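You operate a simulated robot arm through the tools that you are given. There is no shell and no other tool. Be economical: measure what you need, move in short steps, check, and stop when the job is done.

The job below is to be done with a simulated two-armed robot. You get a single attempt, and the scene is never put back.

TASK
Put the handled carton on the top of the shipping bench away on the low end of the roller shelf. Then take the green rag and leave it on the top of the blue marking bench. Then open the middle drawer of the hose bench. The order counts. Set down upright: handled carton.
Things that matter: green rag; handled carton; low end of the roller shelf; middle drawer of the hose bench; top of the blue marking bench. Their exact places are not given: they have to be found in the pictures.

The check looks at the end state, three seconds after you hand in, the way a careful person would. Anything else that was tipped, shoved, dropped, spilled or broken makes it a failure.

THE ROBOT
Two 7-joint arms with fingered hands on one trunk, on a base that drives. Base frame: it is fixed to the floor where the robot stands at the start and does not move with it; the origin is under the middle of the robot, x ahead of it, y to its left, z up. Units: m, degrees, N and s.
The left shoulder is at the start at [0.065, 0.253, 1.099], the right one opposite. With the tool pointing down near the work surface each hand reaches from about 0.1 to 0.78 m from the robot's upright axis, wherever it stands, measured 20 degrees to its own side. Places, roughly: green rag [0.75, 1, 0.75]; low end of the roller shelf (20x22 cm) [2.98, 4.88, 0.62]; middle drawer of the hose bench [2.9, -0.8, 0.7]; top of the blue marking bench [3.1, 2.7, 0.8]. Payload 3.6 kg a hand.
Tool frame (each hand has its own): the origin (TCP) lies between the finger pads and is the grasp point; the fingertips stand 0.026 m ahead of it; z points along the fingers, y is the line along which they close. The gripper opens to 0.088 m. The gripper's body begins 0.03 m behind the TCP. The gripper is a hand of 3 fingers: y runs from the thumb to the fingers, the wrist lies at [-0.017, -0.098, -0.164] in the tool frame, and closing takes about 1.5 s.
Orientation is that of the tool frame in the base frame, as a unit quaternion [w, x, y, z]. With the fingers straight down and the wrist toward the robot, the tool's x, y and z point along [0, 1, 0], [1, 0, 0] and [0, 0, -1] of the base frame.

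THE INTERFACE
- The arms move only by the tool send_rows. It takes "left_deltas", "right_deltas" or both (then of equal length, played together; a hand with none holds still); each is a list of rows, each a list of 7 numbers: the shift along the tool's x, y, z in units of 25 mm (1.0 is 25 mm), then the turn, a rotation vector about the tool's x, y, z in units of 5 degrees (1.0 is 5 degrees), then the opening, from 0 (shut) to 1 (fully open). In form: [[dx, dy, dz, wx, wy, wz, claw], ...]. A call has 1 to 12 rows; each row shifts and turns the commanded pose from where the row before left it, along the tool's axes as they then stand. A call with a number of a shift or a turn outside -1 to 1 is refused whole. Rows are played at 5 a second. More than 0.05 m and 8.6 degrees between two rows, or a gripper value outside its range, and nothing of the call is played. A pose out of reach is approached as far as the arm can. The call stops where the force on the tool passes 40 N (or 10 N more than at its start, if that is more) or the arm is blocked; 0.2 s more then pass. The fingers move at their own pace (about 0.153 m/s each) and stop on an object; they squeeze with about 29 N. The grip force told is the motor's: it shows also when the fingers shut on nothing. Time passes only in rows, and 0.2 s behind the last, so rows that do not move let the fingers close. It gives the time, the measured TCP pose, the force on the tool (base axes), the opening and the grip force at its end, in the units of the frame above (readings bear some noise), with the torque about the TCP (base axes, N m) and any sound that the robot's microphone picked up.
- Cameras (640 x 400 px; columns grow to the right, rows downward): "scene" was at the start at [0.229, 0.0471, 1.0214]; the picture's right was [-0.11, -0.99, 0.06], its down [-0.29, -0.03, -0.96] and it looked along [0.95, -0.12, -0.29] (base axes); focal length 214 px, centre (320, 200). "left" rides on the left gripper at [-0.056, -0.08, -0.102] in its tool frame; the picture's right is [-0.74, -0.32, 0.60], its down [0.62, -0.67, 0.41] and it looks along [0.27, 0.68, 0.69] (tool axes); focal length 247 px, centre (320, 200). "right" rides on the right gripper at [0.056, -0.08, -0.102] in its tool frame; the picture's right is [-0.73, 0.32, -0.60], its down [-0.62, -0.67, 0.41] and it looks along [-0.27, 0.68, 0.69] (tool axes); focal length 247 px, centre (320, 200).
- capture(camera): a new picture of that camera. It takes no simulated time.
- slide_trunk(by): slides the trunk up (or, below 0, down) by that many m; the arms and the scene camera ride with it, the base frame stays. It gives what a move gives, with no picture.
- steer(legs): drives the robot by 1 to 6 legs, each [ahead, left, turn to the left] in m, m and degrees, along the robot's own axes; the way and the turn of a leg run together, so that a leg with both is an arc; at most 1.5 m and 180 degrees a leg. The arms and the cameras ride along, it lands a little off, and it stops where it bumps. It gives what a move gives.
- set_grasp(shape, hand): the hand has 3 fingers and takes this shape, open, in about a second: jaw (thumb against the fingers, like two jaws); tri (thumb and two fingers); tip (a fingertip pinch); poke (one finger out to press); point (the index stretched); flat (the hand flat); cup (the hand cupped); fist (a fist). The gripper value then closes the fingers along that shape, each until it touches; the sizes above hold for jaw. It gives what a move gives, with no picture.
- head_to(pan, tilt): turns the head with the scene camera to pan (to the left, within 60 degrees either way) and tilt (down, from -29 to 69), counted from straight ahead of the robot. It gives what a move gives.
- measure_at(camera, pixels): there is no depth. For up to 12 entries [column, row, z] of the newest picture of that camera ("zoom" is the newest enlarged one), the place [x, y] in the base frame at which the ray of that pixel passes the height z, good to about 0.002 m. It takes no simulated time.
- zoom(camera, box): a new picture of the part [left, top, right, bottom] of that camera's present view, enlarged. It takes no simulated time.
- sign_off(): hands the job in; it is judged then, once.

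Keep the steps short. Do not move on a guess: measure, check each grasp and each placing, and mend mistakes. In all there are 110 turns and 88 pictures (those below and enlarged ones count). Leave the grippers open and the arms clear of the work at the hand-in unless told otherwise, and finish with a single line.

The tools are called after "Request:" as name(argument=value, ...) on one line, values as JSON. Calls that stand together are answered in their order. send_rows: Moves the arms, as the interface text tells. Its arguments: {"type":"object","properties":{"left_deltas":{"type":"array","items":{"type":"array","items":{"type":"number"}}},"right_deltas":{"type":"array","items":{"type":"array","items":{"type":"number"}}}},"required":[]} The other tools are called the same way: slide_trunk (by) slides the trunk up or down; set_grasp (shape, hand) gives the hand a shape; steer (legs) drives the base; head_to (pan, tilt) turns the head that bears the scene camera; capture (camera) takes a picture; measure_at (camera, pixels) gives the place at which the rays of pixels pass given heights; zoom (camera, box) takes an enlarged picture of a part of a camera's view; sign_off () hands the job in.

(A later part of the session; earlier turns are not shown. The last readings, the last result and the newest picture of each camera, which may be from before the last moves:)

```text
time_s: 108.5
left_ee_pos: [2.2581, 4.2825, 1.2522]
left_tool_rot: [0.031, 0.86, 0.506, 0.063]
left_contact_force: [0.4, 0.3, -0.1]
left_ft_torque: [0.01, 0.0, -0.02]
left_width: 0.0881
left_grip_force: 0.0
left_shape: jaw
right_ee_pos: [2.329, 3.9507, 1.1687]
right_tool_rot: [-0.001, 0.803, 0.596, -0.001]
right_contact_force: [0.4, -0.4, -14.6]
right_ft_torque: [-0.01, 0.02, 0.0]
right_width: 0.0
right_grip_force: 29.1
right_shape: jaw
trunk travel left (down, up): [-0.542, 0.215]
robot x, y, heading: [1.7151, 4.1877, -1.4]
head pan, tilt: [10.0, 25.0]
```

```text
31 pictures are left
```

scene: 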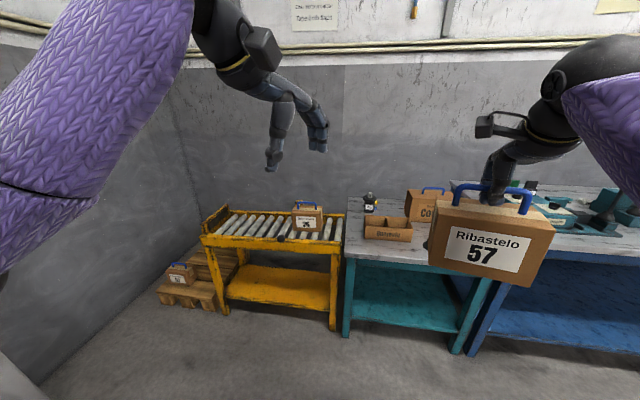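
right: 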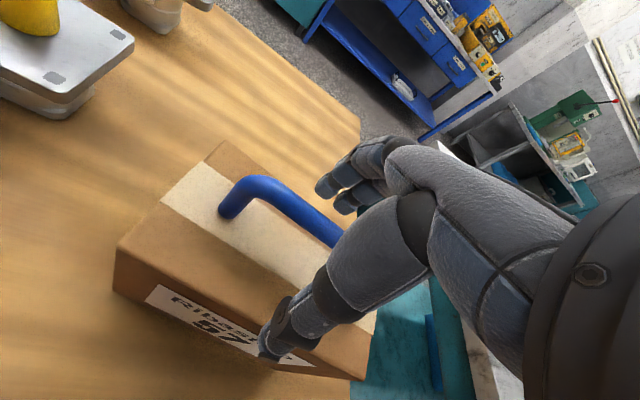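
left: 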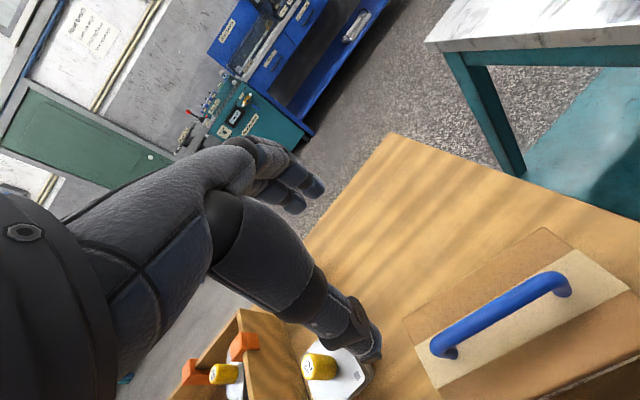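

The yellow roller shelf is ahead, with another carton on its right part. I zoom to see which end is low.

Request:
zoom(camera="scene", box=[180, 180, 360, 330])

Request:
measure_at(camera="scene", pixels=[[203, 240, 0.62], [340, 241, 0.68], [225, 314, 0.0], [332, 329, 0.0], [230, 208, 0.62], [343, 215, 0.68], [350, 255, 0.75]])

```text
2.67 times, centred on (270, 255) of scene
```

zoom: 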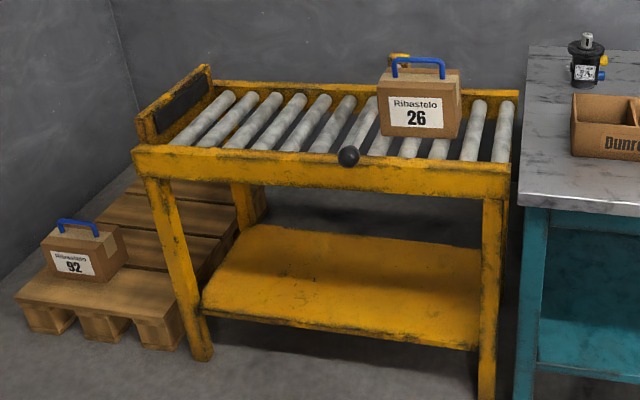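

```text
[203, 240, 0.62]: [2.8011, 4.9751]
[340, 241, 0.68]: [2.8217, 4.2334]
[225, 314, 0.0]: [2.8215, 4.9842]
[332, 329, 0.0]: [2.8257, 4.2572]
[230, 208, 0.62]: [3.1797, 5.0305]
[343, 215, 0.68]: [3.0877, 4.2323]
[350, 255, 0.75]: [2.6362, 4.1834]
```

The low end is the left end with the stop plate (y≈5.0). A lever with a black ball sticks out at the front middle; keep away. I measure the pallet at the left and the wall, and pin down rail and stop plate points.

Request:
measure_at(camera="scene", pixels=[[160, 302, 0.0], [215, 310, 0.0], [42, 385, 0.0], [206, 236, 0.66], [225, 205, 0.66], [203, 240, 0.6], [203, 240, 0.65], [280, 238, 0.66], [235, 234, 0.62], [248, 213, 0.62]])

Request:
head_to(pan=-25, tilt=35)

Request:
capture(camera="scene")

```text
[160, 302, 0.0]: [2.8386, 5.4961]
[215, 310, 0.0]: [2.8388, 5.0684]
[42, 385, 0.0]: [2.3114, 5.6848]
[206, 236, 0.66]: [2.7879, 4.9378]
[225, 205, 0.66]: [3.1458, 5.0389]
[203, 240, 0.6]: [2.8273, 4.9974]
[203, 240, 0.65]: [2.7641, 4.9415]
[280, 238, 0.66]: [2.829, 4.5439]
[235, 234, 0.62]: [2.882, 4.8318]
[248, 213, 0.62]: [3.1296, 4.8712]
```

```text
time_s: 109.5
left_ee_pos: [2.2596, 4.283, 1.2528]
left_tool_rot: [0.031, 0.86, 0.505, 0.062]
left_contact_force: [-0.3, 0.6, 0.2]
left_ft_torque: [0.01, -0.01, 0.01]
left_width: 0.088
left_grip_force: 0.0
left_shape: jaw
right_ee_pos: [2.3304, 3.9491, 1.1695]
right_tool_rot: [0.0, 0.802, 0.597, -0.002]
right_contact_force: [0.3, -0.5, -13.4]
right_ft_torque: [0.0, 0.07, 0.04]
right_width: 0.0001
right_grip_force: 28.6
right_shape: jaw
trunk travel left (down, up): [-0.542, 0.215]
robot x, y, heading: [1.72, 4.1893, -1.3]
head pan, tilt: [-25.0, 35.0]
```

```text
29 pictures are left
```

scene: 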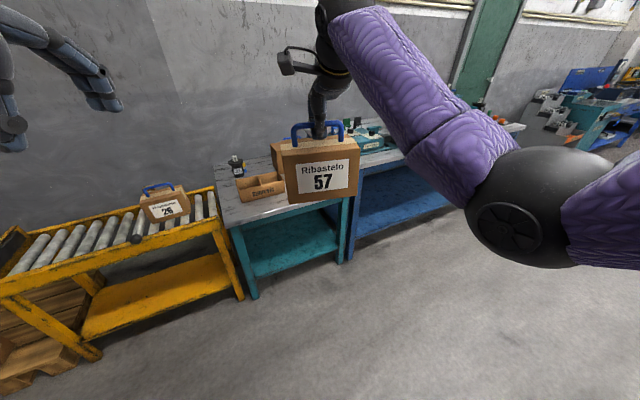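

The path is clear. I turn the right hand 17° so the carton's long side runs along y, and shift it 0.1 m left relative to the robot.

Request:
send_rows(right_deltas=[[0, 0, 0, 0, 0, -0.68, 0], [0, 0, 0, 0, 0, -0.68, 0], [0, 0, 0, 0, 0, -0.68, 0], [0, 0, 0, 0, 0, -0.68, 0], [0, 0, 0, 0, 0, -0.68, 0], [0.8, 0, 0, 0, 0, 0, 0], [0.8, 0, 0, 0, 0, 0, 0], [0.8, 0, 0, 0, 0, 0, 0], [0.8, 0, 0, 0, 0, 0, 0], [0.8, 0, 0, 0, 0, 0, 0]])

Request:
steer(legs=[[0, 0.8, 1.3], [0.4, 0, 0]])

Request:
head_to(pan=0, tilt=45)

Request:
capture(camera="scene")

```text
time_s: 111.7
left_ee_pos: [2.2591, 4.2847, 1.2537]
left_tool_rot: [0.032, 0.859, 0.507, 0.063]
left_contact_force: [0.1, -0.6, 0.2]
left_ft_torque: [-0.02, -0.02, 0.03]
left_width: 0.0881
left_grip_force: 0.0
left_shape: jaw
right_ee_pos: [2.3282, 4.0525, 1.1698]
right_tool_rot: [-0.001, 0.706, 0.708, -0.002]
right_contact_force: [1.2, 0.2, -13.6]
right_ft_torque: [0.05, 0.05, 0.0]
right_width: 0.0
right_grip_force: 29.2
right_shape: jaw
trunk travel left (down, up): [-0.542, 0.215]
robot x, y, heading: [1.7157, 4.1874, -1.2]
head pan, tilt: [-25.0, 35.0]
```

```text
time_s: 115.3
left_ee_pos: [2.2739, 5.0083, 1.2527]
left_tool_rot: [0.03, 0.84, 0.538, 0.063]
left_contact_force: [0.0, 0.1, 0.1]
left_ft_torque: [-0.01, -0.02, -0.03]
left_width: 0.0881
left_grip_force: 0.0
left_shape: jaw
right_ee_pos: [2.3575, 4.7794, 1.1631]
right_tool_rot: [-0.004, 0.679, 0.734, -0.011]
right_contact_force: [0.5, -0.1, -13.1]
right_ft_torque: [-0.06, 0.01, -0.03]
right_width: 0.0003
right_grip_force: 29.2
right_shape: jaw
trunk travel left (down, up): [-0.542, 0.215]
robot x, y, heading: [1.739, 4.872, 2.3]
head pan, tilt: [-25.0, 35.0]
stopped in leg 1: the robot was blocked; the commanded pose is now the measured one
```

```text
time_s: 116.2
left_ee_pos: [2.2742, 5.006, 1.2526]
left_tool_rot: [0.03, 0.84, 0.538, 0.064]
left_contact_force: [-0.7, -0.5, 0.1]
left_ft_torque: [0.02, -0.01, 0.01]
left_width: 0.088
left_grip_force: 0.1
left_shape: jaw
right_ee_pos: [2.358, 4.7794, 1.1666]
right_tool_rot: [-0.002, 0.679, 0.734, -0.006]
right_contact_force: [0.8, -0.8, -13.4]
right_ft_torque: [-0.1, 0.06, -0.02]
right_width: 0.0
right_grip_force: 28.7
right_shape: jaw
trunk travel left (down, up): [-0.542, 0.215]
robot x, y, heading: [1.7358, 4.8729, 2.9]
head pan, tilt: [0.0, 45.0]
```

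```text
28 pictures are left
```

scene: 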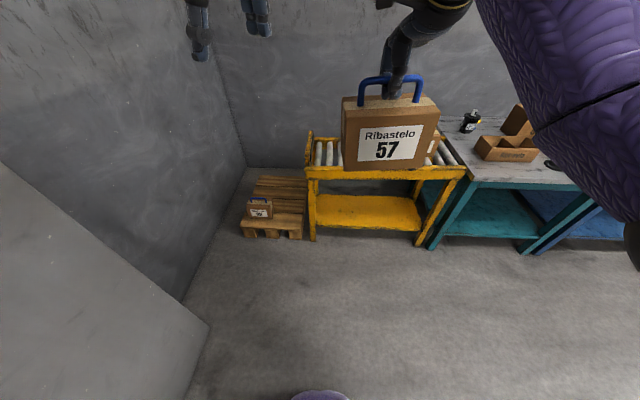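

A pillar juts out on the left; the left elbow touched it. I move right a bit, turn left 17°, then go ahead diagonally to base ≈ (2.25,4.77), after measuring the pillar corner.

Request:
measure_at(camera="scene", pixels=[[208, 326, 0.0], [182, 302, 0.0], [306, 180, 0.62], [312, 132, 0.72]])

Request:
steer(legs=[[0, -0.15, 0], [0, 0, 17], [0.45, -0.15, 0]])

Request:
send_rows(right_deltas=[[0, 0, 0, 0, 0, 0.7, 0], [0, 0, 0, 0, 0, 0.7, 0], [0, 0, 0, 0, 0, 0.7, 0], [0, 0, 0, 0, 0, 0.7, 0], [0, 0, 0, 0, 0, 0.7, 0], [0, 0, 0, 0, 0, 0.7, 0]])

Request:
capture(camera="scene")

```text
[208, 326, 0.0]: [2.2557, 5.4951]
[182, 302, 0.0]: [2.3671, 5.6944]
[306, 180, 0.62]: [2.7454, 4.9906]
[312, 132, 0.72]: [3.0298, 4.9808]
```

```text
time_s: 121.0
left_ee_pos: [2.6902, 5.027, 1.2524]
left_tool_rot: [0.02, 0.749, 0.659, 0.066]
left_contact_force: [1.0, 0.1, -0.3]
left_ft_torque: [0.0, -0.01, 0.02]
left_width: 0.0883
left_grip_force: 0.0
left_shape: jaw
right_ee_pos: [2.8382, 4.8363, 1.1656]
right_tool_rot: [-0.001, 0.56, 0.828, -0.007]
right_contact_force: [-0.1, 0.1, -14.2]
right_ft_torque: [-0.03, 0.05, 0.03]
right_width: 0.0
right_grip_force: 28.7
right_shape: jaw
trunk travel left (down, up): [-0.542, 0.215]
robot x, y, heading: [2.2177, 4.7429, 20.6]
head pan, tilt: [0.0, 45.0]
```

```text
time_s: 122.4
left_ee_pos: [2.6894, 5.0271, 1.2521]
left_tool_rot: [0.019, 0.75, 0.658, 0.067]
left_contact_force: [-0.5, -0.2, -1.1]
left_ft_torque: [-0.01, -0.01, -0.05]
left_width: 0.0882
left_grip_force: 0.1
left_shape: jaw
right_ee_pos: [2.8381, 4.8352, 1.1662]
right_tool_rot: [-0.001, 0.703, 0.711, -0.006]
right_contact_force: [1.5, -0.2, -13.3]
right_ft_torque: [-0.02, 0.05, 0.05]
right_width: 0.0002
right_grip_force: 28.8
right_shape: jaw
trunk travel left (down, up): [-0.542, 0.215]
robot x, y, heading: [2.2192, 4.7399, 20.4]
head pan, tilt: [0.0, 45.0]
```

```text
27 pictures are left
```

scene: 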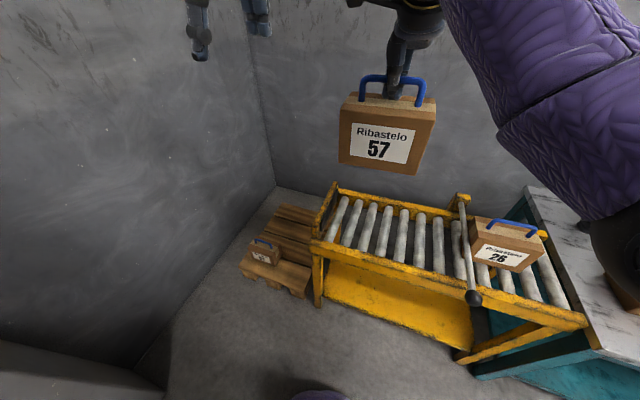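

Excellent view: the low end is free; a lever/gate stands by carton 26 at the other part. I drive 0.12 m ahead and then measure the stop plate and rollers.

Request:
steer(legs=[[0.13, 0, 0]])

Request:
head_to(pan=-10, tilt=52)

Request:
capture(camera="scene")

```text
time_s: 123.6
left_ee_pos: [2.8108, 5.0718, 1.2532]
left_tool_rot: [0.018, 0.75, 0.658, 0.066]
left_contact_force: [0.4, -0.5, -0.1]
left_ft_torque: [-0.02, -0.01, 0.03]
left_width: 0.088
left_grip_force: 0.0
left_shape: jaw
right_ee_pos: [2.9595, 4.8809, 1.1659]
right_tool_rot: [-0.001, 0.702, 0.712, -0.007]
right_contact_force: [0.1, 0.3, -14.9]
right_ft_torque: [-0.03, 0.08, -0.04]
right_width: 0.0
right_grip_force: 28.7
right_shape: jaw
trunk travel left (down, up): [-0.542, 0.215]
robot x, y, heading: [2.3396, 4.7842, 20.0]
head pan, tilt: [0.0, 45.0]
```

```text
time_s: 124.4
left_ee_pos: [2.8089, 5.0727, 1.2519]
left_tool_rot: [0.019, 0.75, 0.658, 0.067]
left_contact_force: [-0.3, -1.0, -1.2]
left_ft_torque: [-0.04, 0.0, -0.03]
left_width: 0.0881
left_grip_force: 0.1
left_shape: jaw
right_ee_pos: [2.9576, 4.8793, 1.1659]
right_tool_rot: [-0.001, 0.702, 0.712, -0.008]
right_contact_force: [1.1, 0.0, -12.3]
right_ft_torque: [0.03, 0.01, 0.02]
right_width: 0.0002
right_grip_force: 29.0
right_shape: jaw
trunk travel left (down, up): [-0.542, 0.215]
robot x, y, heading: [2.3398, 4.786, 20.2]
head pan, tilt: [-10.0, 52.0]
```

```text
26 pictures are left
```

scene: 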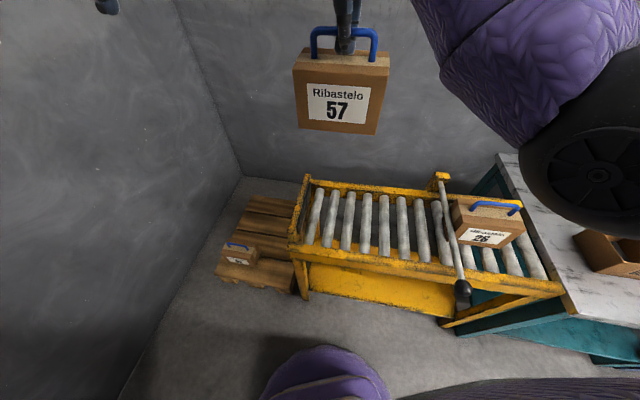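

I measure the low-end rollers and stop: roller 1 near end (311,243), far end (320,190); stop plate top (298,236) to (308,180); roller 2 (329,245).

Request:
measure_at(camera="scene", pixels=[[311, 243, 0.62], [320, 190, 0.62], [329, 245, 0.62], [337, 192, 0.62], [298, 236, 0.68], [308, 180, 0.68], [296, 245, 0.64], [344, 187, 0.64], [345, 250, 0.62]])

```text
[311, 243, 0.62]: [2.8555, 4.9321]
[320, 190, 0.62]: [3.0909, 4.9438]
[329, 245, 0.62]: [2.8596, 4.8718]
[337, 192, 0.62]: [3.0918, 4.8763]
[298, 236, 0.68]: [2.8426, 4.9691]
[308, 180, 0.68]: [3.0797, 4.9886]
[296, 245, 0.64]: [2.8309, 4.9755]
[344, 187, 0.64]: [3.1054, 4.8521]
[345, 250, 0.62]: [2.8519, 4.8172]
```

Rollers span x 2.855–3.09, stop face y≈4.975. Target TCP (2.975,4.878). I correct x by +17 mm, lower the trunk 0.25 m, and check the elbow versus the lever.

Request:
send_rows(right_deltas=[[-0.05, 0.35, 0, 0, 0, 0, 0], [-0.05, 0.35, 0, 0, 0, 0, 0]])

Request:
slide_trunk(by=-0.25)

Request:
capture(camera="scene")

```text
time_s: 125.0
left_ee_pos: [2.8106, 5.0717, 1.2538]
left_tool_rot: [0.02, 0.75, 0.658, 0.066]
left_contact_force: [0.4, -0.1, -1.3]
left_ft_torque: [-0.01, 0.0, -0.05]
left_width: 0.088
left_grip_force: 0.0
left_shape: jaw
right_ee_pos: [2.9775, 4.8767, 1.1656]
right_tool_rot: [0.0, 0.702, 0.712, -0.008]
right_contact_force: [1.2, -0.3, -13.7]
right_ft_torque: [0.02, 0.01, 0.02]
right_width: 0.0
right_grip_force: 29.2
right_shape: jaw
trunk travel left (down, up): [-0.542, 0.215]
robot x, y, heading: [2.3401, 4.7848, 20.1]
head pan, tilt: [-10.0, 52.0]
```

```text
time_s: 127.5
left_ee_pos: [2.8095, 5.0716, 1.0028]
left_tool_rot: [0.02, 0.75, 0.658, 0.067]
left_contact_force: [-0.5, 0.4, 0.4]
left_ft_torque: [-0.01, 0.01, 0.01]
left_width: 0.0882
left_grip_force: 0.0
left_shape: jaw
right_ee_pos: [2.9765, 4.8783, 0.9176]
right_tool_rot: [0.001, 0.702, 0.712, -0.008]
right_contact_force: [0.1, -0.7, -13.7]
right_ft_torque: [-0.01, 0.12, -0.03]
right_width: 0.0
right_grip_force: 29.2
right_shape: jaw
trunk travel left (down, up): [-0.292, 0.465]
robot x, y, heading: [2.3379, 4.7859, 20.3]
head pan, tilt: [-10.0, 52.0]
```

```text
25 pictures are left
```

scene: 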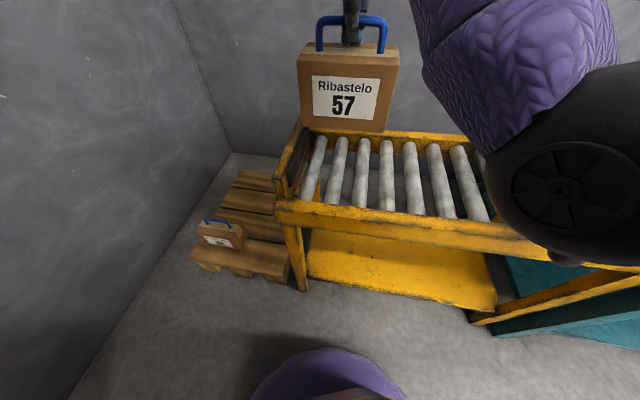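

The elbow stays close to the robot, away from the lever. I lower by the arm 9 cm.

Request:
send_rows(right_deltas=[[0, 0, 0.7, 0, 0, 0, 0], [0, 0, 0.7, 0, 0, 0, 0], [0, 0, 0.7, 0, 0, 0, 0], [0, 0, 0.7, 0, 0, 0, 0], [0, 0, 0.6, 0, 0, 0, 0]])

Request:
zoom(camera="scene", box=[240, 20, 440, 220])

```text
time_s: 128.7
left_ee_pos: [2.8102, 5.0712, 1.0027]
left_tool_rot: [0.019, 0.75, 0.658, 0.067]
left_contact_force: [0.0, 0.2, 0.2]
left_ft_torque: [-0.03, -0.03, 0.0]
left_width: 0.088
left_grip_force: 0.0
left_shape: jaw
right_ee_pos: [2.9745, 4.8768, 0.8314]
right_tool_rot: [-0.001, 0.701, 0.713, -0.007]
right_contact_force: [0.3, 0.0, -13.9]
right_ft_torque: [-0.04, 0.06, 0.0]
right_width: 0.0
right_grip_force: 29.2
right_shape: jaw
trunk travel left (down, up): [-0.292, 0.465]
robot x, y, heading: [2.3419, 4.7837, 19.9]
head pan, tilt: [-10.0, 52.0]
```

```text
2.00 times, centred on (340, 120) of scene
```

zoom: 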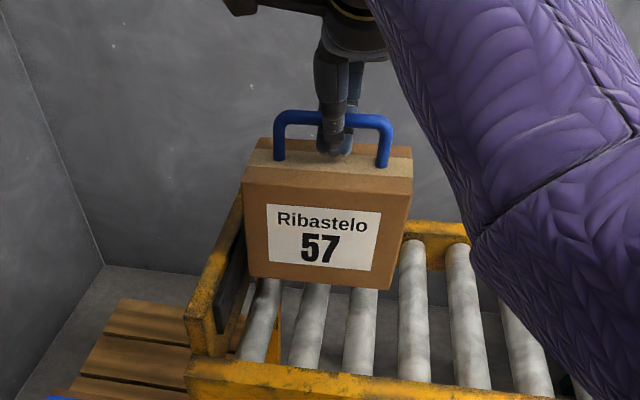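

The carton's left side seems near the stop pad. I measure its bottom corners (305,159) and (385,164) at z≈0.67.

Request:
measure_at(camera="scene", pixels=[[305, 159, 0.67], [384, 164, 0.67], [305, 159, 0.68], [300, 185, 0.68], [300, 210, 0.68], [303, 178, 0.65]])

```text
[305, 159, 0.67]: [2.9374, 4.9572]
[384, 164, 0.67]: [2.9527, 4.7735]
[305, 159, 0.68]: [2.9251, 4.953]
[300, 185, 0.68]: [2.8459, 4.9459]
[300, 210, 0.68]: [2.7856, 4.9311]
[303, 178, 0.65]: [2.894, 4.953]
```

The pad's face is at y≈4.955, too snug. I shift the carton 15 mm away from the stop, then lower in small steps until the load goes.

Request:
send_rows(right_deltas=[[-0.3, 0, 0, 0, 0, 0, 0], [-0.3, 0, 0, 0, 0, 0, 0], [0, 0, 0.4, 0, 0, 0, 0], [0, 0, 0.4, 0, 0, 0, 0], [0, 0, 0.3, 0, 0, 0, 0]])

```text
time_s: 129.9
left_ee_pos: [2.8092, 5.071, 1.0031]
left_tool_rot: [0.02, 0.75, 0.658, 0.068]
left_contact_force: [0.1, 0.3, 0.7]
left_ft_torque: [0.04, -0.01, 0.01]
left_width: 0.088
left_grip_force: 0.0
left_shape: jaw
right_ee_pos: [2.9761, 4.8605, 0.803]
right_tool_rot: [0.0, 0.702, 0.712, -0.008]
right_contact_force: [0.9, 0.2, -14.9]
right_ft_torque: [0.0, 0.06, 0.02]
right_width: 0.0002
right_grip_force: 28.8
right_shape: jaw
trunk travel left (down, up): [-0.292, 0.465]
robot x, y, heading: [2.3428, 4.7858, 20.3]
head pan, tilt: [-10.0, 52.0]
```

Still fully loaded at z=0.803. I lower on in small steps.

Request:
send_rows(right_deltas=[[0, 0, 0.25, 0, 0, 0, 0], [0, 0, 0.25, 0, 0, 0, 0], [0, 0, 0.25, 0, 0, 0, 0]])

Request:
zoom(camera="scene", box=[240, 20, 440, 220])

```text
time_s: 130.7
left_ee_pos: [2.8104, 5.0715, 1.0031]
left_tool_rot: [0.02, 0.749, 0.659, 0.067]
left_contact_force: [0.3, 0.1, 0.3]
left_ft_torque: [0.03, -0.02, 0.0]
left_width: 0.0881
left_grip_force: 0.0
left_shape: jaw
right_ee_pos: [2.9741, 4.8607, 0.7831]
right_tool_rot: [0.0, 0.702, 0.712, -0.007]
right_contact_force: [0.7, -0.1, -12.9]
right_ft_torque: [-0.07, 0.05, 0.01]
right_width: 0.0
right_grip_force: 29.8
right_shape: jaw
trunk travel left (down, up): [-0.292, 0.465]
robot x, y, heading: [2.3421, 4.7834, 20.1]
head pan, tilt: [-10.0, 52.0]
```

```text
2.00 times, centred on (340, 120) of scene
```

zoom: 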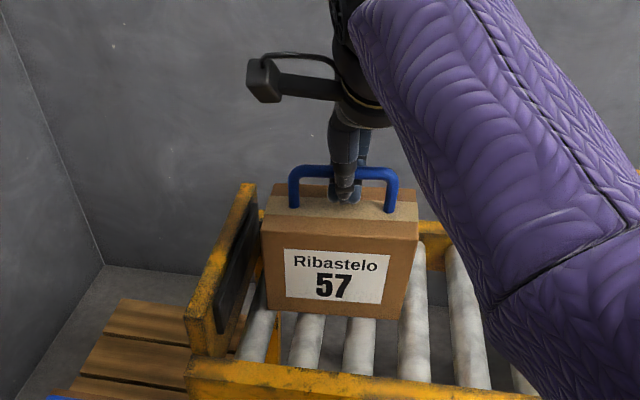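

A visible gap to the stop, still hanging. I go on lowering.

Request:
send_rows(right_deltas=[[0, 0, 0.2, 0, 0, 0, 0], [0, 0, 0.2, 0, 0, 0, 0], [0, 0, 0.2, 0, 0, 0, 0]])

```text
time_s: 131.5
left_ee_pos: [2.8069, 5.0721, 1.003]
left_tool_rot: [0.021, 0.749, 0.658, 0.068]
left_contact_force: [-0.6, -0.4, -0.6]
left_ft_torque: [0.01, 0.02, 0.01]
left_width: 0.088
left_grip_force: 0.1
left_shape: jaw
right_ee_pos: [2.9745, 4.8636, 0.7736]
right_tool_rot: [0.002, 0.702, 0.712, -0.003]
right_contact_force: [-0.9, 0.8, 11.1]
right_ft_torque: [-0.08, 0.05, -0.01]
right_width: 0.0
right_grip_force: 29.3
right_shape: jaw
trunk travel left (down, up): [-0.292, 0.465]
robot x, y, heading: [2.3407, 4.7855, 20.2]
head pan, tilt: [-10.0, 52.0]
```

Contact: load reversed to +11 N, so the carton stands on the rollers. I ease up 4 mm and open the hand gently.

Request:
send_rows(right_deltas=[[0, 0, -0.15, 0, 0, 0, 0], [0, 0, 0, 0, 0, 0, 0], [0, 0, 0, 0, 0, 0, 0.3], [0, 0, 0, 0, 0, 0, 0.6], [0, 0, 0, 0, 0, 0, 1], [0, 0, 0, 0, 0, 0, 1], [0, 0, 0, 0, 0, 0, 1], [0, 0, 0, 0, 0, 0, 1]])

Request:
zoom(camera="scene", box=[240, 20, 440, 220])

```text
time_s: 133.3
left_ee_pos: [2.8092, 5.0726, 1.0038]
left_tool_rot: [0.021, 0.749, 0.658, 0.068]
left_contact_force: [-0.6, -0.4, -0.7]
left_ft_torque: [-0.04, 0.02, -0.01]
left_width: 0.0878
left_grip_force: 0.0
left_shape: jaw
right_ee_pos: [2.974, 4.8624, 0.7744]
right_tool_rot: [-0.001, 0.702, 0.712, -0.006]
right_contact_force: [-0.9, 0.9, 0.4]
right_ft_torque: [0.03, -0.02, 0.05]
right_width: 0.0877
right_grip_force: 0.1
right_shape: jaw
trunk travel left (down, up): [-0.292, 0.465]
robot x, y, heading: [2.3397, 4.7828, 20.2]
head pan, tilt: [-10.0, 52.0]
```

```text
2.00 times, centred on (340, 120) of scene
```

zoom: 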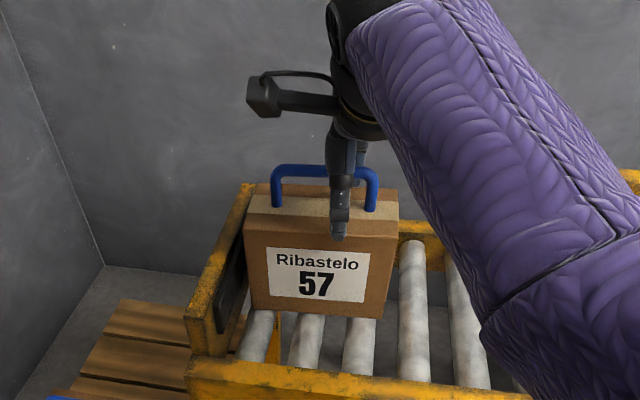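

The carton rolled gently against the stop and stands upright; the fingers are open. I lift the hand straight out.

Request:
send_rows(right_deltas=[[0, 0, -0.5, 0, 0, 0, 1], [0, 0, -0.5, 0, 0, 0, 1], [0, 0, -0.8, 0, 0, 0, 1], [0, 0, -0.9, 0, 0, 0, 1], [0, 0, -0.9, 0, 0, 0, 1], [0, 0, -0.9, 0, 0, 0, 1]])

Request:
slide_trunk(by=0.25)

Request:
steer(legs=[[-0.45, 0, 0]])

Request:
capture(camera="scene")

```text
time_s: 134.7
left_ee_pos: [2.8084, 5.0709, 1.0036]
left_tool_rot: [0.021, 0.75, 0.658, 0.068]
left_contact_force: [-0.5, -0.9, -0.5]
left_ft_torque: [0.04, -0.02, 0.03]
left_width: 0.0878
left_grip_force: 0.0
left_shape: jaw
right_ee_pos: [2.9746, 4.8592, 0.8874]
right_tool_rot: [0.0, 0.703, 0.712, -0.007]
right_contact_force: [0.8, -0.5, 0.4]
right_ft_torque: [0.02, 0.02, -0.01]
right_width: 0.0876
right_grip_force: 0.0
right_shape: jaw
trunk travel left (down, up): [-0.292, 0.465]
robot x, y, heading: [2.3401, 4.7835, 20.4]
head pan, tilt: [-10.0, 52.0]
```

```text
time_s: 137.3
left_ee_pos: [2.8087, 5.0717, 1.2537]
left_tool_rot: [0.02, 0.75, 0.658, 0.067]
left_contact_force: [0.0, 0.2, 0.5]
left_ft_torque: [-0.05, 0.03, -0.02]
left_width: 0.0882
left_grip_force: 0.2
left_shape: jaw
right_ee_pos: [2.974, 4.8625, 1.1358]
right_tool_rot: [-0.001, 0.702, 0.712, -0.007]
right_contact_force: [0.1, -0.1, 1.1]
right_ft_torque: [0.0, -0.02, 0.0]
right_width: 0.0875
right_grip_force: 0.0
right_shape: jaw
trunk travel left (down, up): [-0.542, 0.215]
robot x, y, heading: [2.3409, 4.7846, 20.3]
head pan, tilt: [-10.0, 52.0]
```

```text
time_s: 140.1
left_ee_pos: [2.3797, 4.9119, 1.2537]
left_tool_rot: [0.02, 0.75, 0.658, 0.068]
left_contact_force: [0.6, -0.3, -0.1]
left_ft_torque: [0.03, -0.02, 0.01]
left_width: 0.0879
left_grip_force: 0.0
left_shape: jaw
right_ee_pos: [2.5468, 4.7029, 1.1372]
right_tool_rot: [-0.001, 0.702, 0.713, -0.007]
right_contact_force: [-0.3, -0.1, 1.0]
right_ft_torque: [0.02, -0.02, -0.02]
right_width: 0.0877
right_grip_force: 0.0
right_shape: jaw
trunk travel left (down, up): [-0.542, 0.215]
robot x, y, heading: [1.9097, 4.6267, 20.2]
head pan, tilt: [-10.0, 52.0]
```

```text
21 pictures are left
```

scene: 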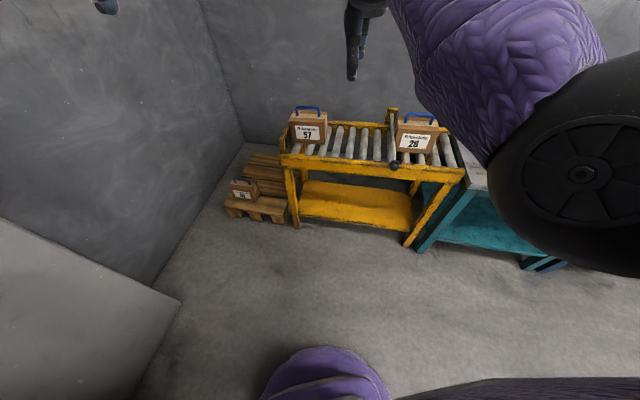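

Carton 57 stands upright at the low end. Now to the rag: I drive back along x≈1.7 to y≈1.85, turn to face −y, and slide over in front of the bench's left end.

Request:
steer(legs=[[0, 0, -20.2], [-0.2, 0, 0], [0, -1.4, 0], [0, -1.4, 0], [0, 0, -90], [0, -0.65, 0]])

Request:
head_to(pan=-10, tilt=45)

Request:
capture(camera="scene")

```text
time_s: 163.1
left_ee_pos: [1.1904, 1.2797, 1.2525]
left_tool_rot: [0.066, 0.969, -0.237, 0.022]
left_contact_force: [1.0, -0.2, 0.2]
left_ft_torque: [-0.02, -0.01, -0.03]
left_width: 0.0877
left_grip_force: 0.0
left_shape: jaw
right_ee_pos: [0.9374, 1.1969, 1.1368]
right_tool_rot: [-0.006, 0.986, -0.169, -0.003]
right_contact_force: [0.3, 0.3, -0.7]
right_ft_torque: [0.02, -0.01, 0.0]
right_width: 0.0879
right_grip_force: 0.1
right_shape: jaw
trunk travel left (down, up): [-0.542, 0.215]
robot x, y, heading: [1.0875, 1.8148, -89.9]
head pan, tilt: [-10.0, 52.0]
```

```text
time_s: 163.8
left_ee_pos: [1.1931, 1.2794, 1.2525]
left_tool_rot: [0.066, 0.969, -0.238, 0.022]
left_contact_force: [-0.8, 0.1, -0.6]
left_ft_torque: [0.01, 0.01, -0.02]
left_width: 0.0879
left_grip_force: 0.2
left_shape: jaw
right_ee_pos: [0.9376, 1.1962, 1.1378]
right_tool_rot: [-0.006, 0.986, -0.168, -0.004]
right_contact_force: [0.0, -0.5, 0.5]
right_ft_torque: [0.0, 0.03, 0.02]
right_width: 0.0876
right_grip_force: 0.0
right_shape: jaw
trunk travel left (down, up): [-0.542, 0.215]
robot x, y, heading: [1.0825, 1.8164, -89.7]
head pan, tilt: [-10.0, 45.0]
```

```text
20 pictures are left
```

scene: 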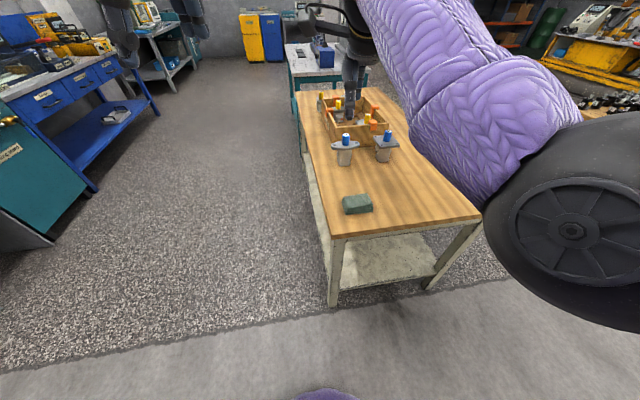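

Very clear: the folded green rag lies at (357,203). I zoom and measure it.

Request:
zoom(camera="scene", box=[310, 110, 430, 240])

Request:
measure_at(camera="scene", pixels=[[344, 214, 0.722], [373, 211, 0.722], [342, 198, 0.75], [368, 194, 0.75], [357, 203, 0.745], [334, 237, 0.722], [480, 217, 0.722], [345, 162, 0.722], [384, 158, 0.722]])

```text
3.08 times, centred on (370, 175) of scene
```

zoom: 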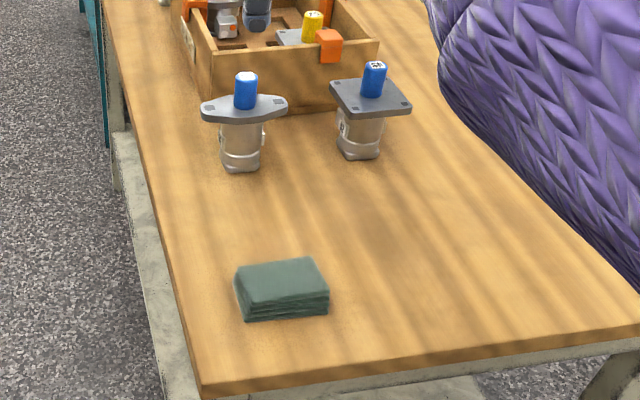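

```text
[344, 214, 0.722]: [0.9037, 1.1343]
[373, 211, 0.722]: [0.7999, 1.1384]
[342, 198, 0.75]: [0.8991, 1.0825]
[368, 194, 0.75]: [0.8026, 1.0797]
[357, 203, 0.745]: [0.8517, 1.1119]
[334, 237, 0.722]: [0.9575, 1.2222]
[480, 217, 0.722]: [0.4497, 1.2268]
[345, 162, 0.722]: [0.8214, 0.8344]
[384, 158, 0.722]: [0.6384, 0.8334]
```

Rag: x 0.80–0.90, y ≈1.07–1.137, about 25 mm thick, centre (0.852,1.103). I drive 0.1 m ahead and 0.08 right, and turn the right hand 17° to square with it.

Request:
steer(legs=[[0.1, -0.085, 0]])

Request:
send_rows(right_deltas=[[0, 0, 0, 0, 0, -0.7, 1], [0, 0, 0, 0, 0, -0.7, 1], [0, 0, 0, 0, 0, -0.7, 1], [0, 0, 0, 0, 0, -0.7, 1], [0, 0, 0, 0, 0, -0.6, 1]])

```text
time_s: 165.1
left_ee_pos: [1.1077, 1.1783, 1.2536]
left_tool_rot: [0.066, 0.969, -0.238, 0.022]
left_contact_force: [-1.2, -0.7, 0.3]
left_ft_torque: [0.0, 0.01, -0.01]
left_width: 0.088
left_grip_force: 0.0
left_shape: jaw
right_ee_pos: [0.8525, 1.0948, 1.1357]
right_tool_rot: [-0.006, 0.986, -0.168, -0.003]
right_contact_force: [0.2, 0.4, 0.1]
right_ft_torque: [0.03, 0.0, 0.01]
right_width: 0.0879
right_grip_force: 0.2
right_shape: jaw
trunk travel left (down, up): [-0.542, 0.215]
robot x, y, heading: [1.0001, 1.7159, -89.9]
head pan, tilt: [-10.0, 45.0]
```

```text
time_s: 166.3
left_ee_pos: [1.1086, 1.1787, 1.2531]
left_tool_rot: [0.066, 0.969, -0.237, 0.021]
left_contact_force: [-0.1, 0.7, -0.2]
left_ft_torque: [0.0, -0.01, -0.01]
left_width: 0.0879
left_grip_force: 0.0
left_shape: jaw
right_ee_pos: [0.8536, 1.0975, 1.137]
right_tool_rot: [-0.006, 1.0, -0.019, -0.002]
right_contact_force: [-0.4, -0.1, 0.0]
right_ft_torque: [-0.02, -0.01, 0.01]
right_width: 0.0873
right_grip_force: 0.1
right_shape: jaw
trunk travel left (down, up): [-0.542, 0.215]
robot x, y, heading: [1.0013, 1.7191, -89.9]
head pan, tilt: [-10.0, 45.0]
```

The hand is over the rag. I lower the trunk 0.29 m and look at the alignment.

Request:
slide_trunk(by=-0.29)

Request:
capture(camera="right")

Request:
zoom(camera="scene", box=[290, 60, 450, 220])

```text
time_s: 169.2
left_ee_pos: [1.1083, 1.1792, 0.9637]
left_tool_rot: [0.066, 0.969, -0.239, 0.022]
left_contact_force: [-0.3, 0.1, -0.8]
left_ft_torque: [0.01, -0.01, 0.01]
left_width: 0.0881
left_grip_force: 0.0
left_shape: jaw
right_ee_pos: [0.8547, 1.0989, 0.8468]
right_tool_rot: [-0.006, 1.0, -0.021, -0.003]
right_contact_force: [0.2, -0.1, -0.5]
right_ft_torque: [0.01, -0.02, 0.03]
right_width: 0.0877
right_grip_force: 0.0
right_shape: jaw
trunk travel left (down, up): [-0.252, 0.505]
robot x, y, heading: [0.9998, 1.7174, -89.9]
head pan, tilt: [-10.0, 45.0]
```

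```text
18 pictures are left
```

right: 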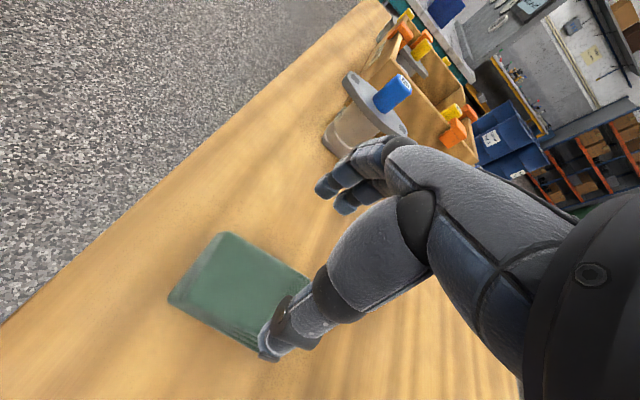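

```text
2.50 times, centred on (370, 140) of scene
```

zoom: 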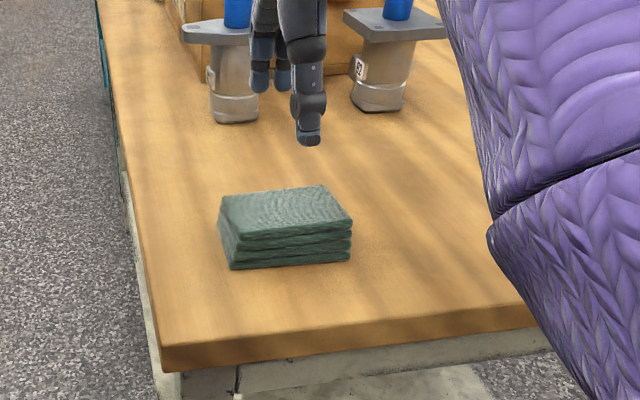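

I refine the rag's corners from this zoom: bottom front (231,268),(351,261); top front (238,237),(352,222); top back (224,197),(324,186).

Request:
measure_at(camera="zoom", pixels=[[231, 268, 0.722], [351, 261, 0.722], [238, 237, 0.75], [352, 222, 0.75], [222, 197, 0.75], [324, 186, 0.75], [222, 197, 0.745], [352, 222, 0.745]])

Request:
measure_at(camera="right", pixels=[[226, 232, 0.75], [312, 278, 0.75], [169, 299, 0.73]])

```text
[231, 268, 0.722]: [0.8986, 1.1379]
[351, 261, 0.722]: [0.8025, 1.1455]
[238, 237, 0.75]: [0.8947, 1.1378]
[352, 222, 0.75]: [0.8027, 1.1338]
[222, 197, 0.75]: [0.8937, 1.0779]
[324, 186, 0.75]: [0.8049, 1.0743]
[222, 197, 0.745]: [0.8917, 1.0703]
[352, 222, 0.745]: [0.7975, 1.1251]
```

```text
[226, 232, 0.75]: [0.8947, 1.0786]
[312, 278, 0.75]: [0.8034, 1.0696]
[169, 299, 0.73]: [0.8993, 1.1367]
```

Rag is 66 mm deep, top z≈0.75, centre (0.85,1.107). I shift the hand 8 mm back and lower to TCP z≈0.757.

Request:
send_rows(right_deltas=[[-0.18, -0.32, 0.5, 0, 0, 0, 1], [0, 0, 0.8, 0, 0, 0, 1], [0, 0, 0.8, 0, 0, 0, 1], [0, 0, 0.8, 0, 0, 0, 1], [0, 0, 0.7, 0, 0, 0, 1]])

Request:
zoom(camera="scene", box=[310, 90, 430, 220])

```text
time_s: 170.4
left_ee_pos: [1.1066, 1.1804, 0.9619]
left_tool_rot: [0.067, 0.968, -0.239, 0.022]
left_contact_force: [-0.5, -0.9, -1.1]
left_ft_torque: [0.0, -0.02, 0.0]
left_width: 0.0878
left_grip_force: 0.1
left_shape: jaw
right_ee_pos: [0.8506, 1.1073, 0.7561]
right_tool_rot: [-0.006, 1.0, -0.021, -0.003]
right_contact_force: [-0.1, 0.4, 0.3]
right_ft_torque: [-0.01, 0.02, 0.0]
right_width: 0.0877
right_grip_force: 0.0
right_shape: jaw
trunk travel left (down, up): [-0.252, 0.505]
robot x, y, heading: [1.0018, 1.7173, -89.6]
head pan, tilt: [-10.0, 45.0]
```

```text
3.08 times, centred on (370, 155) of scene
```

zoom: 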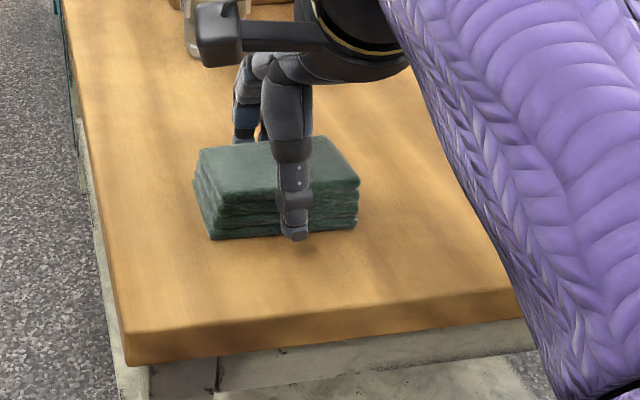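

The fingers straddle the rag with no touch. I close.

Request:
send_rows(right_deltas=[[0, 0, 0, 0, 0, 0, 0.6], [0, 0, 0, 0, 0, 0, 0.2], [0, 0, 0, 0, 0, 0, 0], [0, 0, 0, 0, 0, 0, 0], [0, 0, 0, 0, 0, 0, 0], [0, 0, 0, 0, 0, 0, 0], [0, 0, -0.5, 0, 0, 0, 0], [0, 0, -0.5, 0, 0, 0, 0], [0, 0, -0.8, 0, 0, 0, 0], [0, 0, -0.8, 0, 0, 0, 0]])

Request:
zoom(camera="scene", box=[310, 70, 430, 200])

```text
time_s: 172.6
left_ee_pos: [1.1066, 1.1797, 0.9634]
left_tool_rot: [0.067, 0.969, -0.238, 0.023]
left_contact_force: [0.3, 0.3, -0.5]
left_ft_torque: [-0.02, 0.01, -0.01]
left_width: 0.0879
left_grip_force: 0.0
left_shape: jaw
right_ee_pos: [0.8497, 1.1068, 0.8226]
right_tool_rot: [-0.006, 1.0, -0.02, -0.002]
right_contact_force: [0.1, -0.1, -0.4]
right_ft_torque: [-0.03, 0.04, 0.01]
right_width: 0.0601
right_grip_force: 28.7
right_shape: jaw
trunk travel left (down, up): [-0.252, 0.505]
robot x, y, heading: [1.0015, 1.7182, -89.9]
head pan, tilt: [-10.0, 45.0]
```

```text
3.08 times, centred on (370, 135) of scene
```

zoom: 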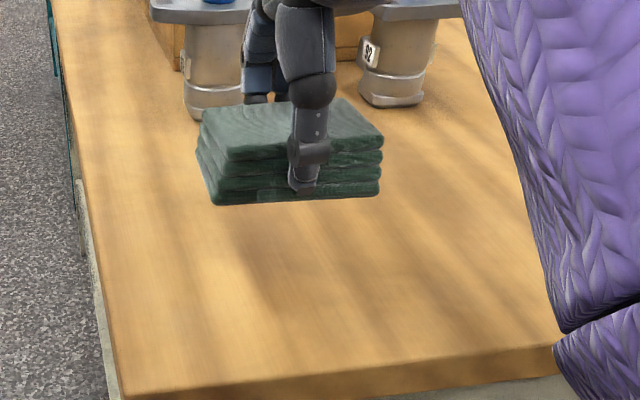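

Rag held (width 60 mm). I raise the trunk, back away, turn to +x, and drive to before the marking bench.

Request:
slide_trunk(by=0.3)

Request:
steer(legs=[[-0.15, 0, 0], [0, 0, 90], [0.95, 0, 0], [0, 0.65, 0]])

Request:
head_to(pan=-5, tilt=35)

Request:
capture(camera="scene")

```text
time_s: 175.6
left_ee_pos: [1.1082, 1.1791, 1.2636]
left_tool_rot: [0.066, 0.969, -0.238, 0.022]
left_contact_force: [0.5, 0.4, 0.3]
left_ft_torque: [-0.03, 0.01, -0.02]
left_width: 0.0878
left_grip_force: 0.0
left_shape: jaw
right_ee_pos: [0.85, 1.1054, 1.1224]
right_tool_rot: [-0.006, 1.0, -0.021, -0.003]
right_contact_force: [-0.8, 0.4, -1.0]
right_ft_torque: [0.01, -0.01, -0.01]
right_width: 0.0602
right_grip_force: 28.6
right_shape: jaw
trunk travel left (down, up): [-0.552, 0.205]
robot x, y, heading: [1.0017, 1.7209, -89.7]
head pan, tilt: [-10.0, 45.0]
```

```text
time_s: 188.7
left_ee_pos: [2.4739, 2.6581, 1.2628]
left_tool_rot: [0.031, 0.847, 0.527, 0.063]
left_contact_force: [0.3, 0.3, 0.1]
left_ft_torque: [-0.01, 0.02, -0.01]
left_width: 0.088
left_grip_force: 0.0
left_shape: jaw
right_ee_pos: [2.5547, 2.4013, 1.1219]
right_tool_rot: [-0.001, 0.714, 0.7, -0.007]
right_contact_force: [0.6, 0.0, 0.4]
right_ft_torque: [-0.02, -0.01, 0.02]
right_width: 0.0596
right_grip_force: 29.8
right_shape: jaw
trunk travel left (down, up): [-0.552, 0.205]
robot x, y, heading: [1.9383, 2.5395, 1.5]
head pan, tilt: [-10.0, 45.0]
```

```text
time_s: 189.4
left_ee_pos: [2.4731, 2.6578, 1.2637]
left_tool_rot: [0.03, 0.848, 0.526, 0.063]
left_contact_force: [-1.1, 0.0, 0.2]
left_ft_torque: [-0.04, 0.04, 0.03]
left_width: 0.0881
left_grip_force: 0.1
left_shape: jaw
right_ee_pos: [2.5546, 2.4013, 1.1216]
right_tool_rot: [-0.003, 0.714, 0.7, -0.006]
right_contact_force: [-0.7, 0.6, -0.8]
right_ft_torque: [0.02, 0.03, 0.01]
right_width: 0.0595
right_grip_force: 28.9
right_shape: jaw
trunk travel left (down, up): [-0.552, 0.205]
robot x, y, heading: [1.9382, 2.5377, 1.4]
head pan, tilt: [-5.0, 35.0]
```

```text
14 pictures are left
```

scene: 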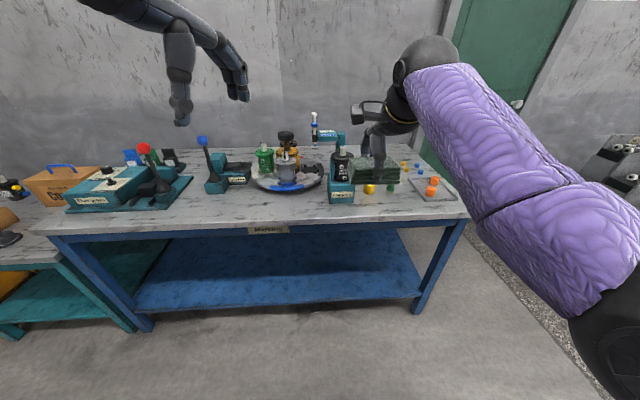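

Free strip on the marking bench: front area around px (285,212) between the lever block (215,190), the turntable (288,190) and the capper (342,202). I measure these at z=0.76/0.80.

Request:
measure_at(camera="scene", pixels=[[280, 229, 0.77], [280, 229, 0.8], [288, 193, 0.77], [218, 195, 0.77], [330, 204, 0.77], [288, 210, 0.77], [288, 210, 0.8], [416, 313, 0.0], [470, 217, 0.77], [250, 212, 0.77], [150, 332, 0.0], [47, 233, 0.77]])

```text
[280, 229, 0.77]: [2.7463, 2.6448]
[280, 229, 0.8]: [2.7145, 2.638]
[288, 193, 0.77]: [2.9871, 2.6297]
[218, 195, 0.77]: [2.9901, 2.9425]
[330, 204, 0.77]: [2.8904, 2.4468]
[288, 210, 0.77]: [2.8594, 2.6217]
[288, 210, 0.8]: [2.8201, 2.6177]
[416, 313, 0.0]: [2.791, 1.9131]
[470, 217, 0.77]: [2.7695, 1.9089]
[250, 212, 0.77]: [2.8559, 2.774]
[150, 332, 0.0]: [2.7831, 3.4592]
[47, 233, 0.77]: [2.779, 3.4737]
```

Top z≈0.77, front edge x≈2.76. Free place for the rag: centre (2.865,2.68). I drive by (+0.31,+0.28), and lift the left hand 12 cm so it stays above the levers.

Request:
steer(legs=[[0.317, 0.272, -1.0]])

Request:
send_rows(left_deltas=[[0, 0, -1, 0, 0, 0, 1], [0, 0, -1, 0, 0, 0, 1], [0, 0, -1, 0, 0, 0, 1], [0, 0, -1, 0, 0, 0, 1], [0, 0, -1, 0, 0, 0, 1]])

```text
time_s: 192.0
left_ee_pos: [2.7864, 2.9327, 1.2636]
left_tool_rot: [0.031, 0.853, 0.517, 0.062]
left_contact_force: [-0.6, -0.5, 0.0]
left_ft_torque: [0.01, -0.02, 0.0]
left_width: 0.088
left_grip_force: 0.2
left_shape: jaw
right_ee_pos: [2.8626, 2.6759, 1.1218]
right_tool_rot: [-0.002, 0.721, 0.693, -0.007]
right_contact_force: [0.0, -0.1, 0.0]
right_ft_torque: [0.03, 0.02, -0.01]
right_width: 0.0594
right_grip_force: 28.8
right_shape: jaw
trunk travel left (down, up): [-0.552, 0.205]
robot x, y, heading: [2.246, 2.8227, 0.4]
head pan, tilt: [-5.0, 35.0]
```

```text
time_s: 193.2
left_ee_pos: [2.7679, 2.9311, 1.3864]
left_tool_rot: [0.032, 0.852, 0.519, 0.063]
left_contact_force: [-0.7, 0.2, 0.2]
left_ft_torque: [-0.02, 0.0, 0.01]
left_width: 0.0882
left_grip_force: 0.0
left_shape: jaw
right_ee_pos: [2.8612, 2.6747, 1.1217]
right_tool_rot: [-0.003, 0.721, 0.693, -0.006]
right_contact_force: [0.5, 0.5, -0.1]
right_ft_torque: [-0.02, -0.02, -0.02]
right_width: 0.0597
right_grip_force: 29.0
right_shape: jaw
trunk travel left (down, up): [-0.552, 0.205]
robot x, y, heading: [2.2499, 2.8218, 0.3]
head pan, tilt: [-5.0, 35.0]
```

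On target. I lower the trunk 0.26 m (rag bottom ≈0.83) and look.

Request:
slide_trunk(by=-0.26)

Request:
capture(camera="scene")

```text
time_s: 195.8
left_ee_pos: [2.7684, 2.9316, 1.1277]
left_tool_rot: [0.032, 0.852, 0.518, 0.063]
left_contact_force: [0.3, -0.3, 0.0]
left_ft_torque: [-0.01, -0.04, 0.01]
left_width: 0.0882
left_grip_force: 0.1
left_shape: jaw
right_ee_pos: [2.8622, 2.6754, 0.8614]
right_tool_rot: [-0.003, 0.72, 0.694, -0.006]
right_contact_force: [0.5, 0.9, -0.2]
right_ft_torque: [0.01, -0.02, 0.01]
right_width: 0.0594
right_grip_force: 28.8
right_shape: jaw
trunk travel left (down, up): [-0.292, 0.465]
robot x, y, heading: [2.2511, 2.823, 0.2]
head pan, tilt: [-5.0, 35.0]
```

```text
13 pictures are left
```

scene: 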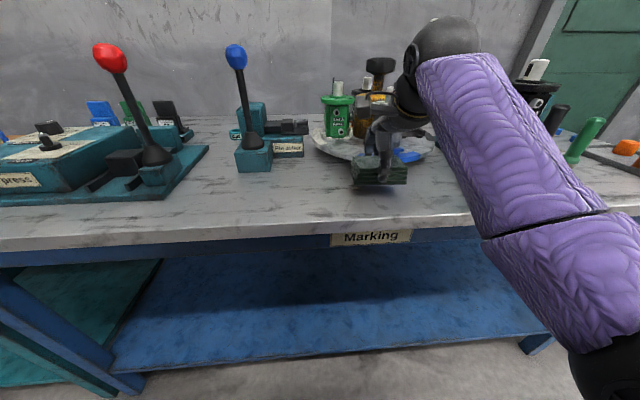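

The rag hangs in front of the turntable with free bench beneath. I lower stepwise until contact.

Request:
send_rows(right_deltas=[[0, 0, 0.5, 0, 0, 0, 0], [0, 0, 0.5, 0, 0, 0, 0], [0, 0, 0.5, 0, 0, 0, 0], [0, 0, 0.25, 0, 0, 0, 0]])

Request:
send_rows(right_deltas=[[0, 0, 0.2, 0, 0, 0, 0], [0, 0, 0.1, 0, 0, 0, 0]])

```text
time_s: 196.8
left_ee_pos: [2.7674, 2.9318, 1.1282]
left_tool_rot: [0.033, 0.852, 0.518, 0.063]
left_contact_force: [0.2, -0.2, 0.1]
left_ft_torque: [0.01, 0.04, -0.03]
left_width: 0.0877
left_grip_force: 0.0
left_shape: jaw
right_ee_pos: [2.8677, 2.6756, 0.8332]
right_tool_rot: [0.009, 0.72, 0.694, 0.007]
right_contact_force: [-4.9, -0.7, 18.5]
right_ft_torque: [-0.04, 0.31, -0.03]
right_width: 0.0572
right_grip_force: 28.7
right_shape: jaw
trunk travel left (down, up): [-0.292, 0.465]
robot x, y, heading: [2.2494, 2.8217, 0.4]
head pan, tilt: [-5.0, 35.0]
stopped in row 4 (right hand): the force on the tool passed its limit at 42 N (the readings are from after the stop); the commanded pose is now the measured one
```

```text
time_s: 197.4
left_ee_pos: [2.766, 2.9326, 1.1284]
left_tool_rot: [0.032, 0.852, 0.518, 0.064]
left_contact_force: [-0.2, 0.3, 0.6]
left_ft_torque: [0.01, -0.02, 0.0]
left_width: 0.088
left_grip_force: 0.0
left_shape: jaw
right_ee_pos: [2.8695, 2.6757, 0.8331]
right_tool_rot: [0.014, 0.72, 0.693, 0.015]
right_contact_force: [-6.4, -1.4, 15.4]
right_ft_torque: [-0.12, 0.23, -0.01]
right_width: 0.0573
right_grip_force: 29.5
right_shape: jaw
trunk travel left (down, up): [-0.292, 0.465]
robot x, y, heading: [2.2517, 2.8222, 0.2]
head pan, tilt: [-5.0, 35.0]
stopped in row 2 (right hand): the force on the tool passed its limit at 41 N (the readings are from after the stop); the commanded pose is now the measured one
```

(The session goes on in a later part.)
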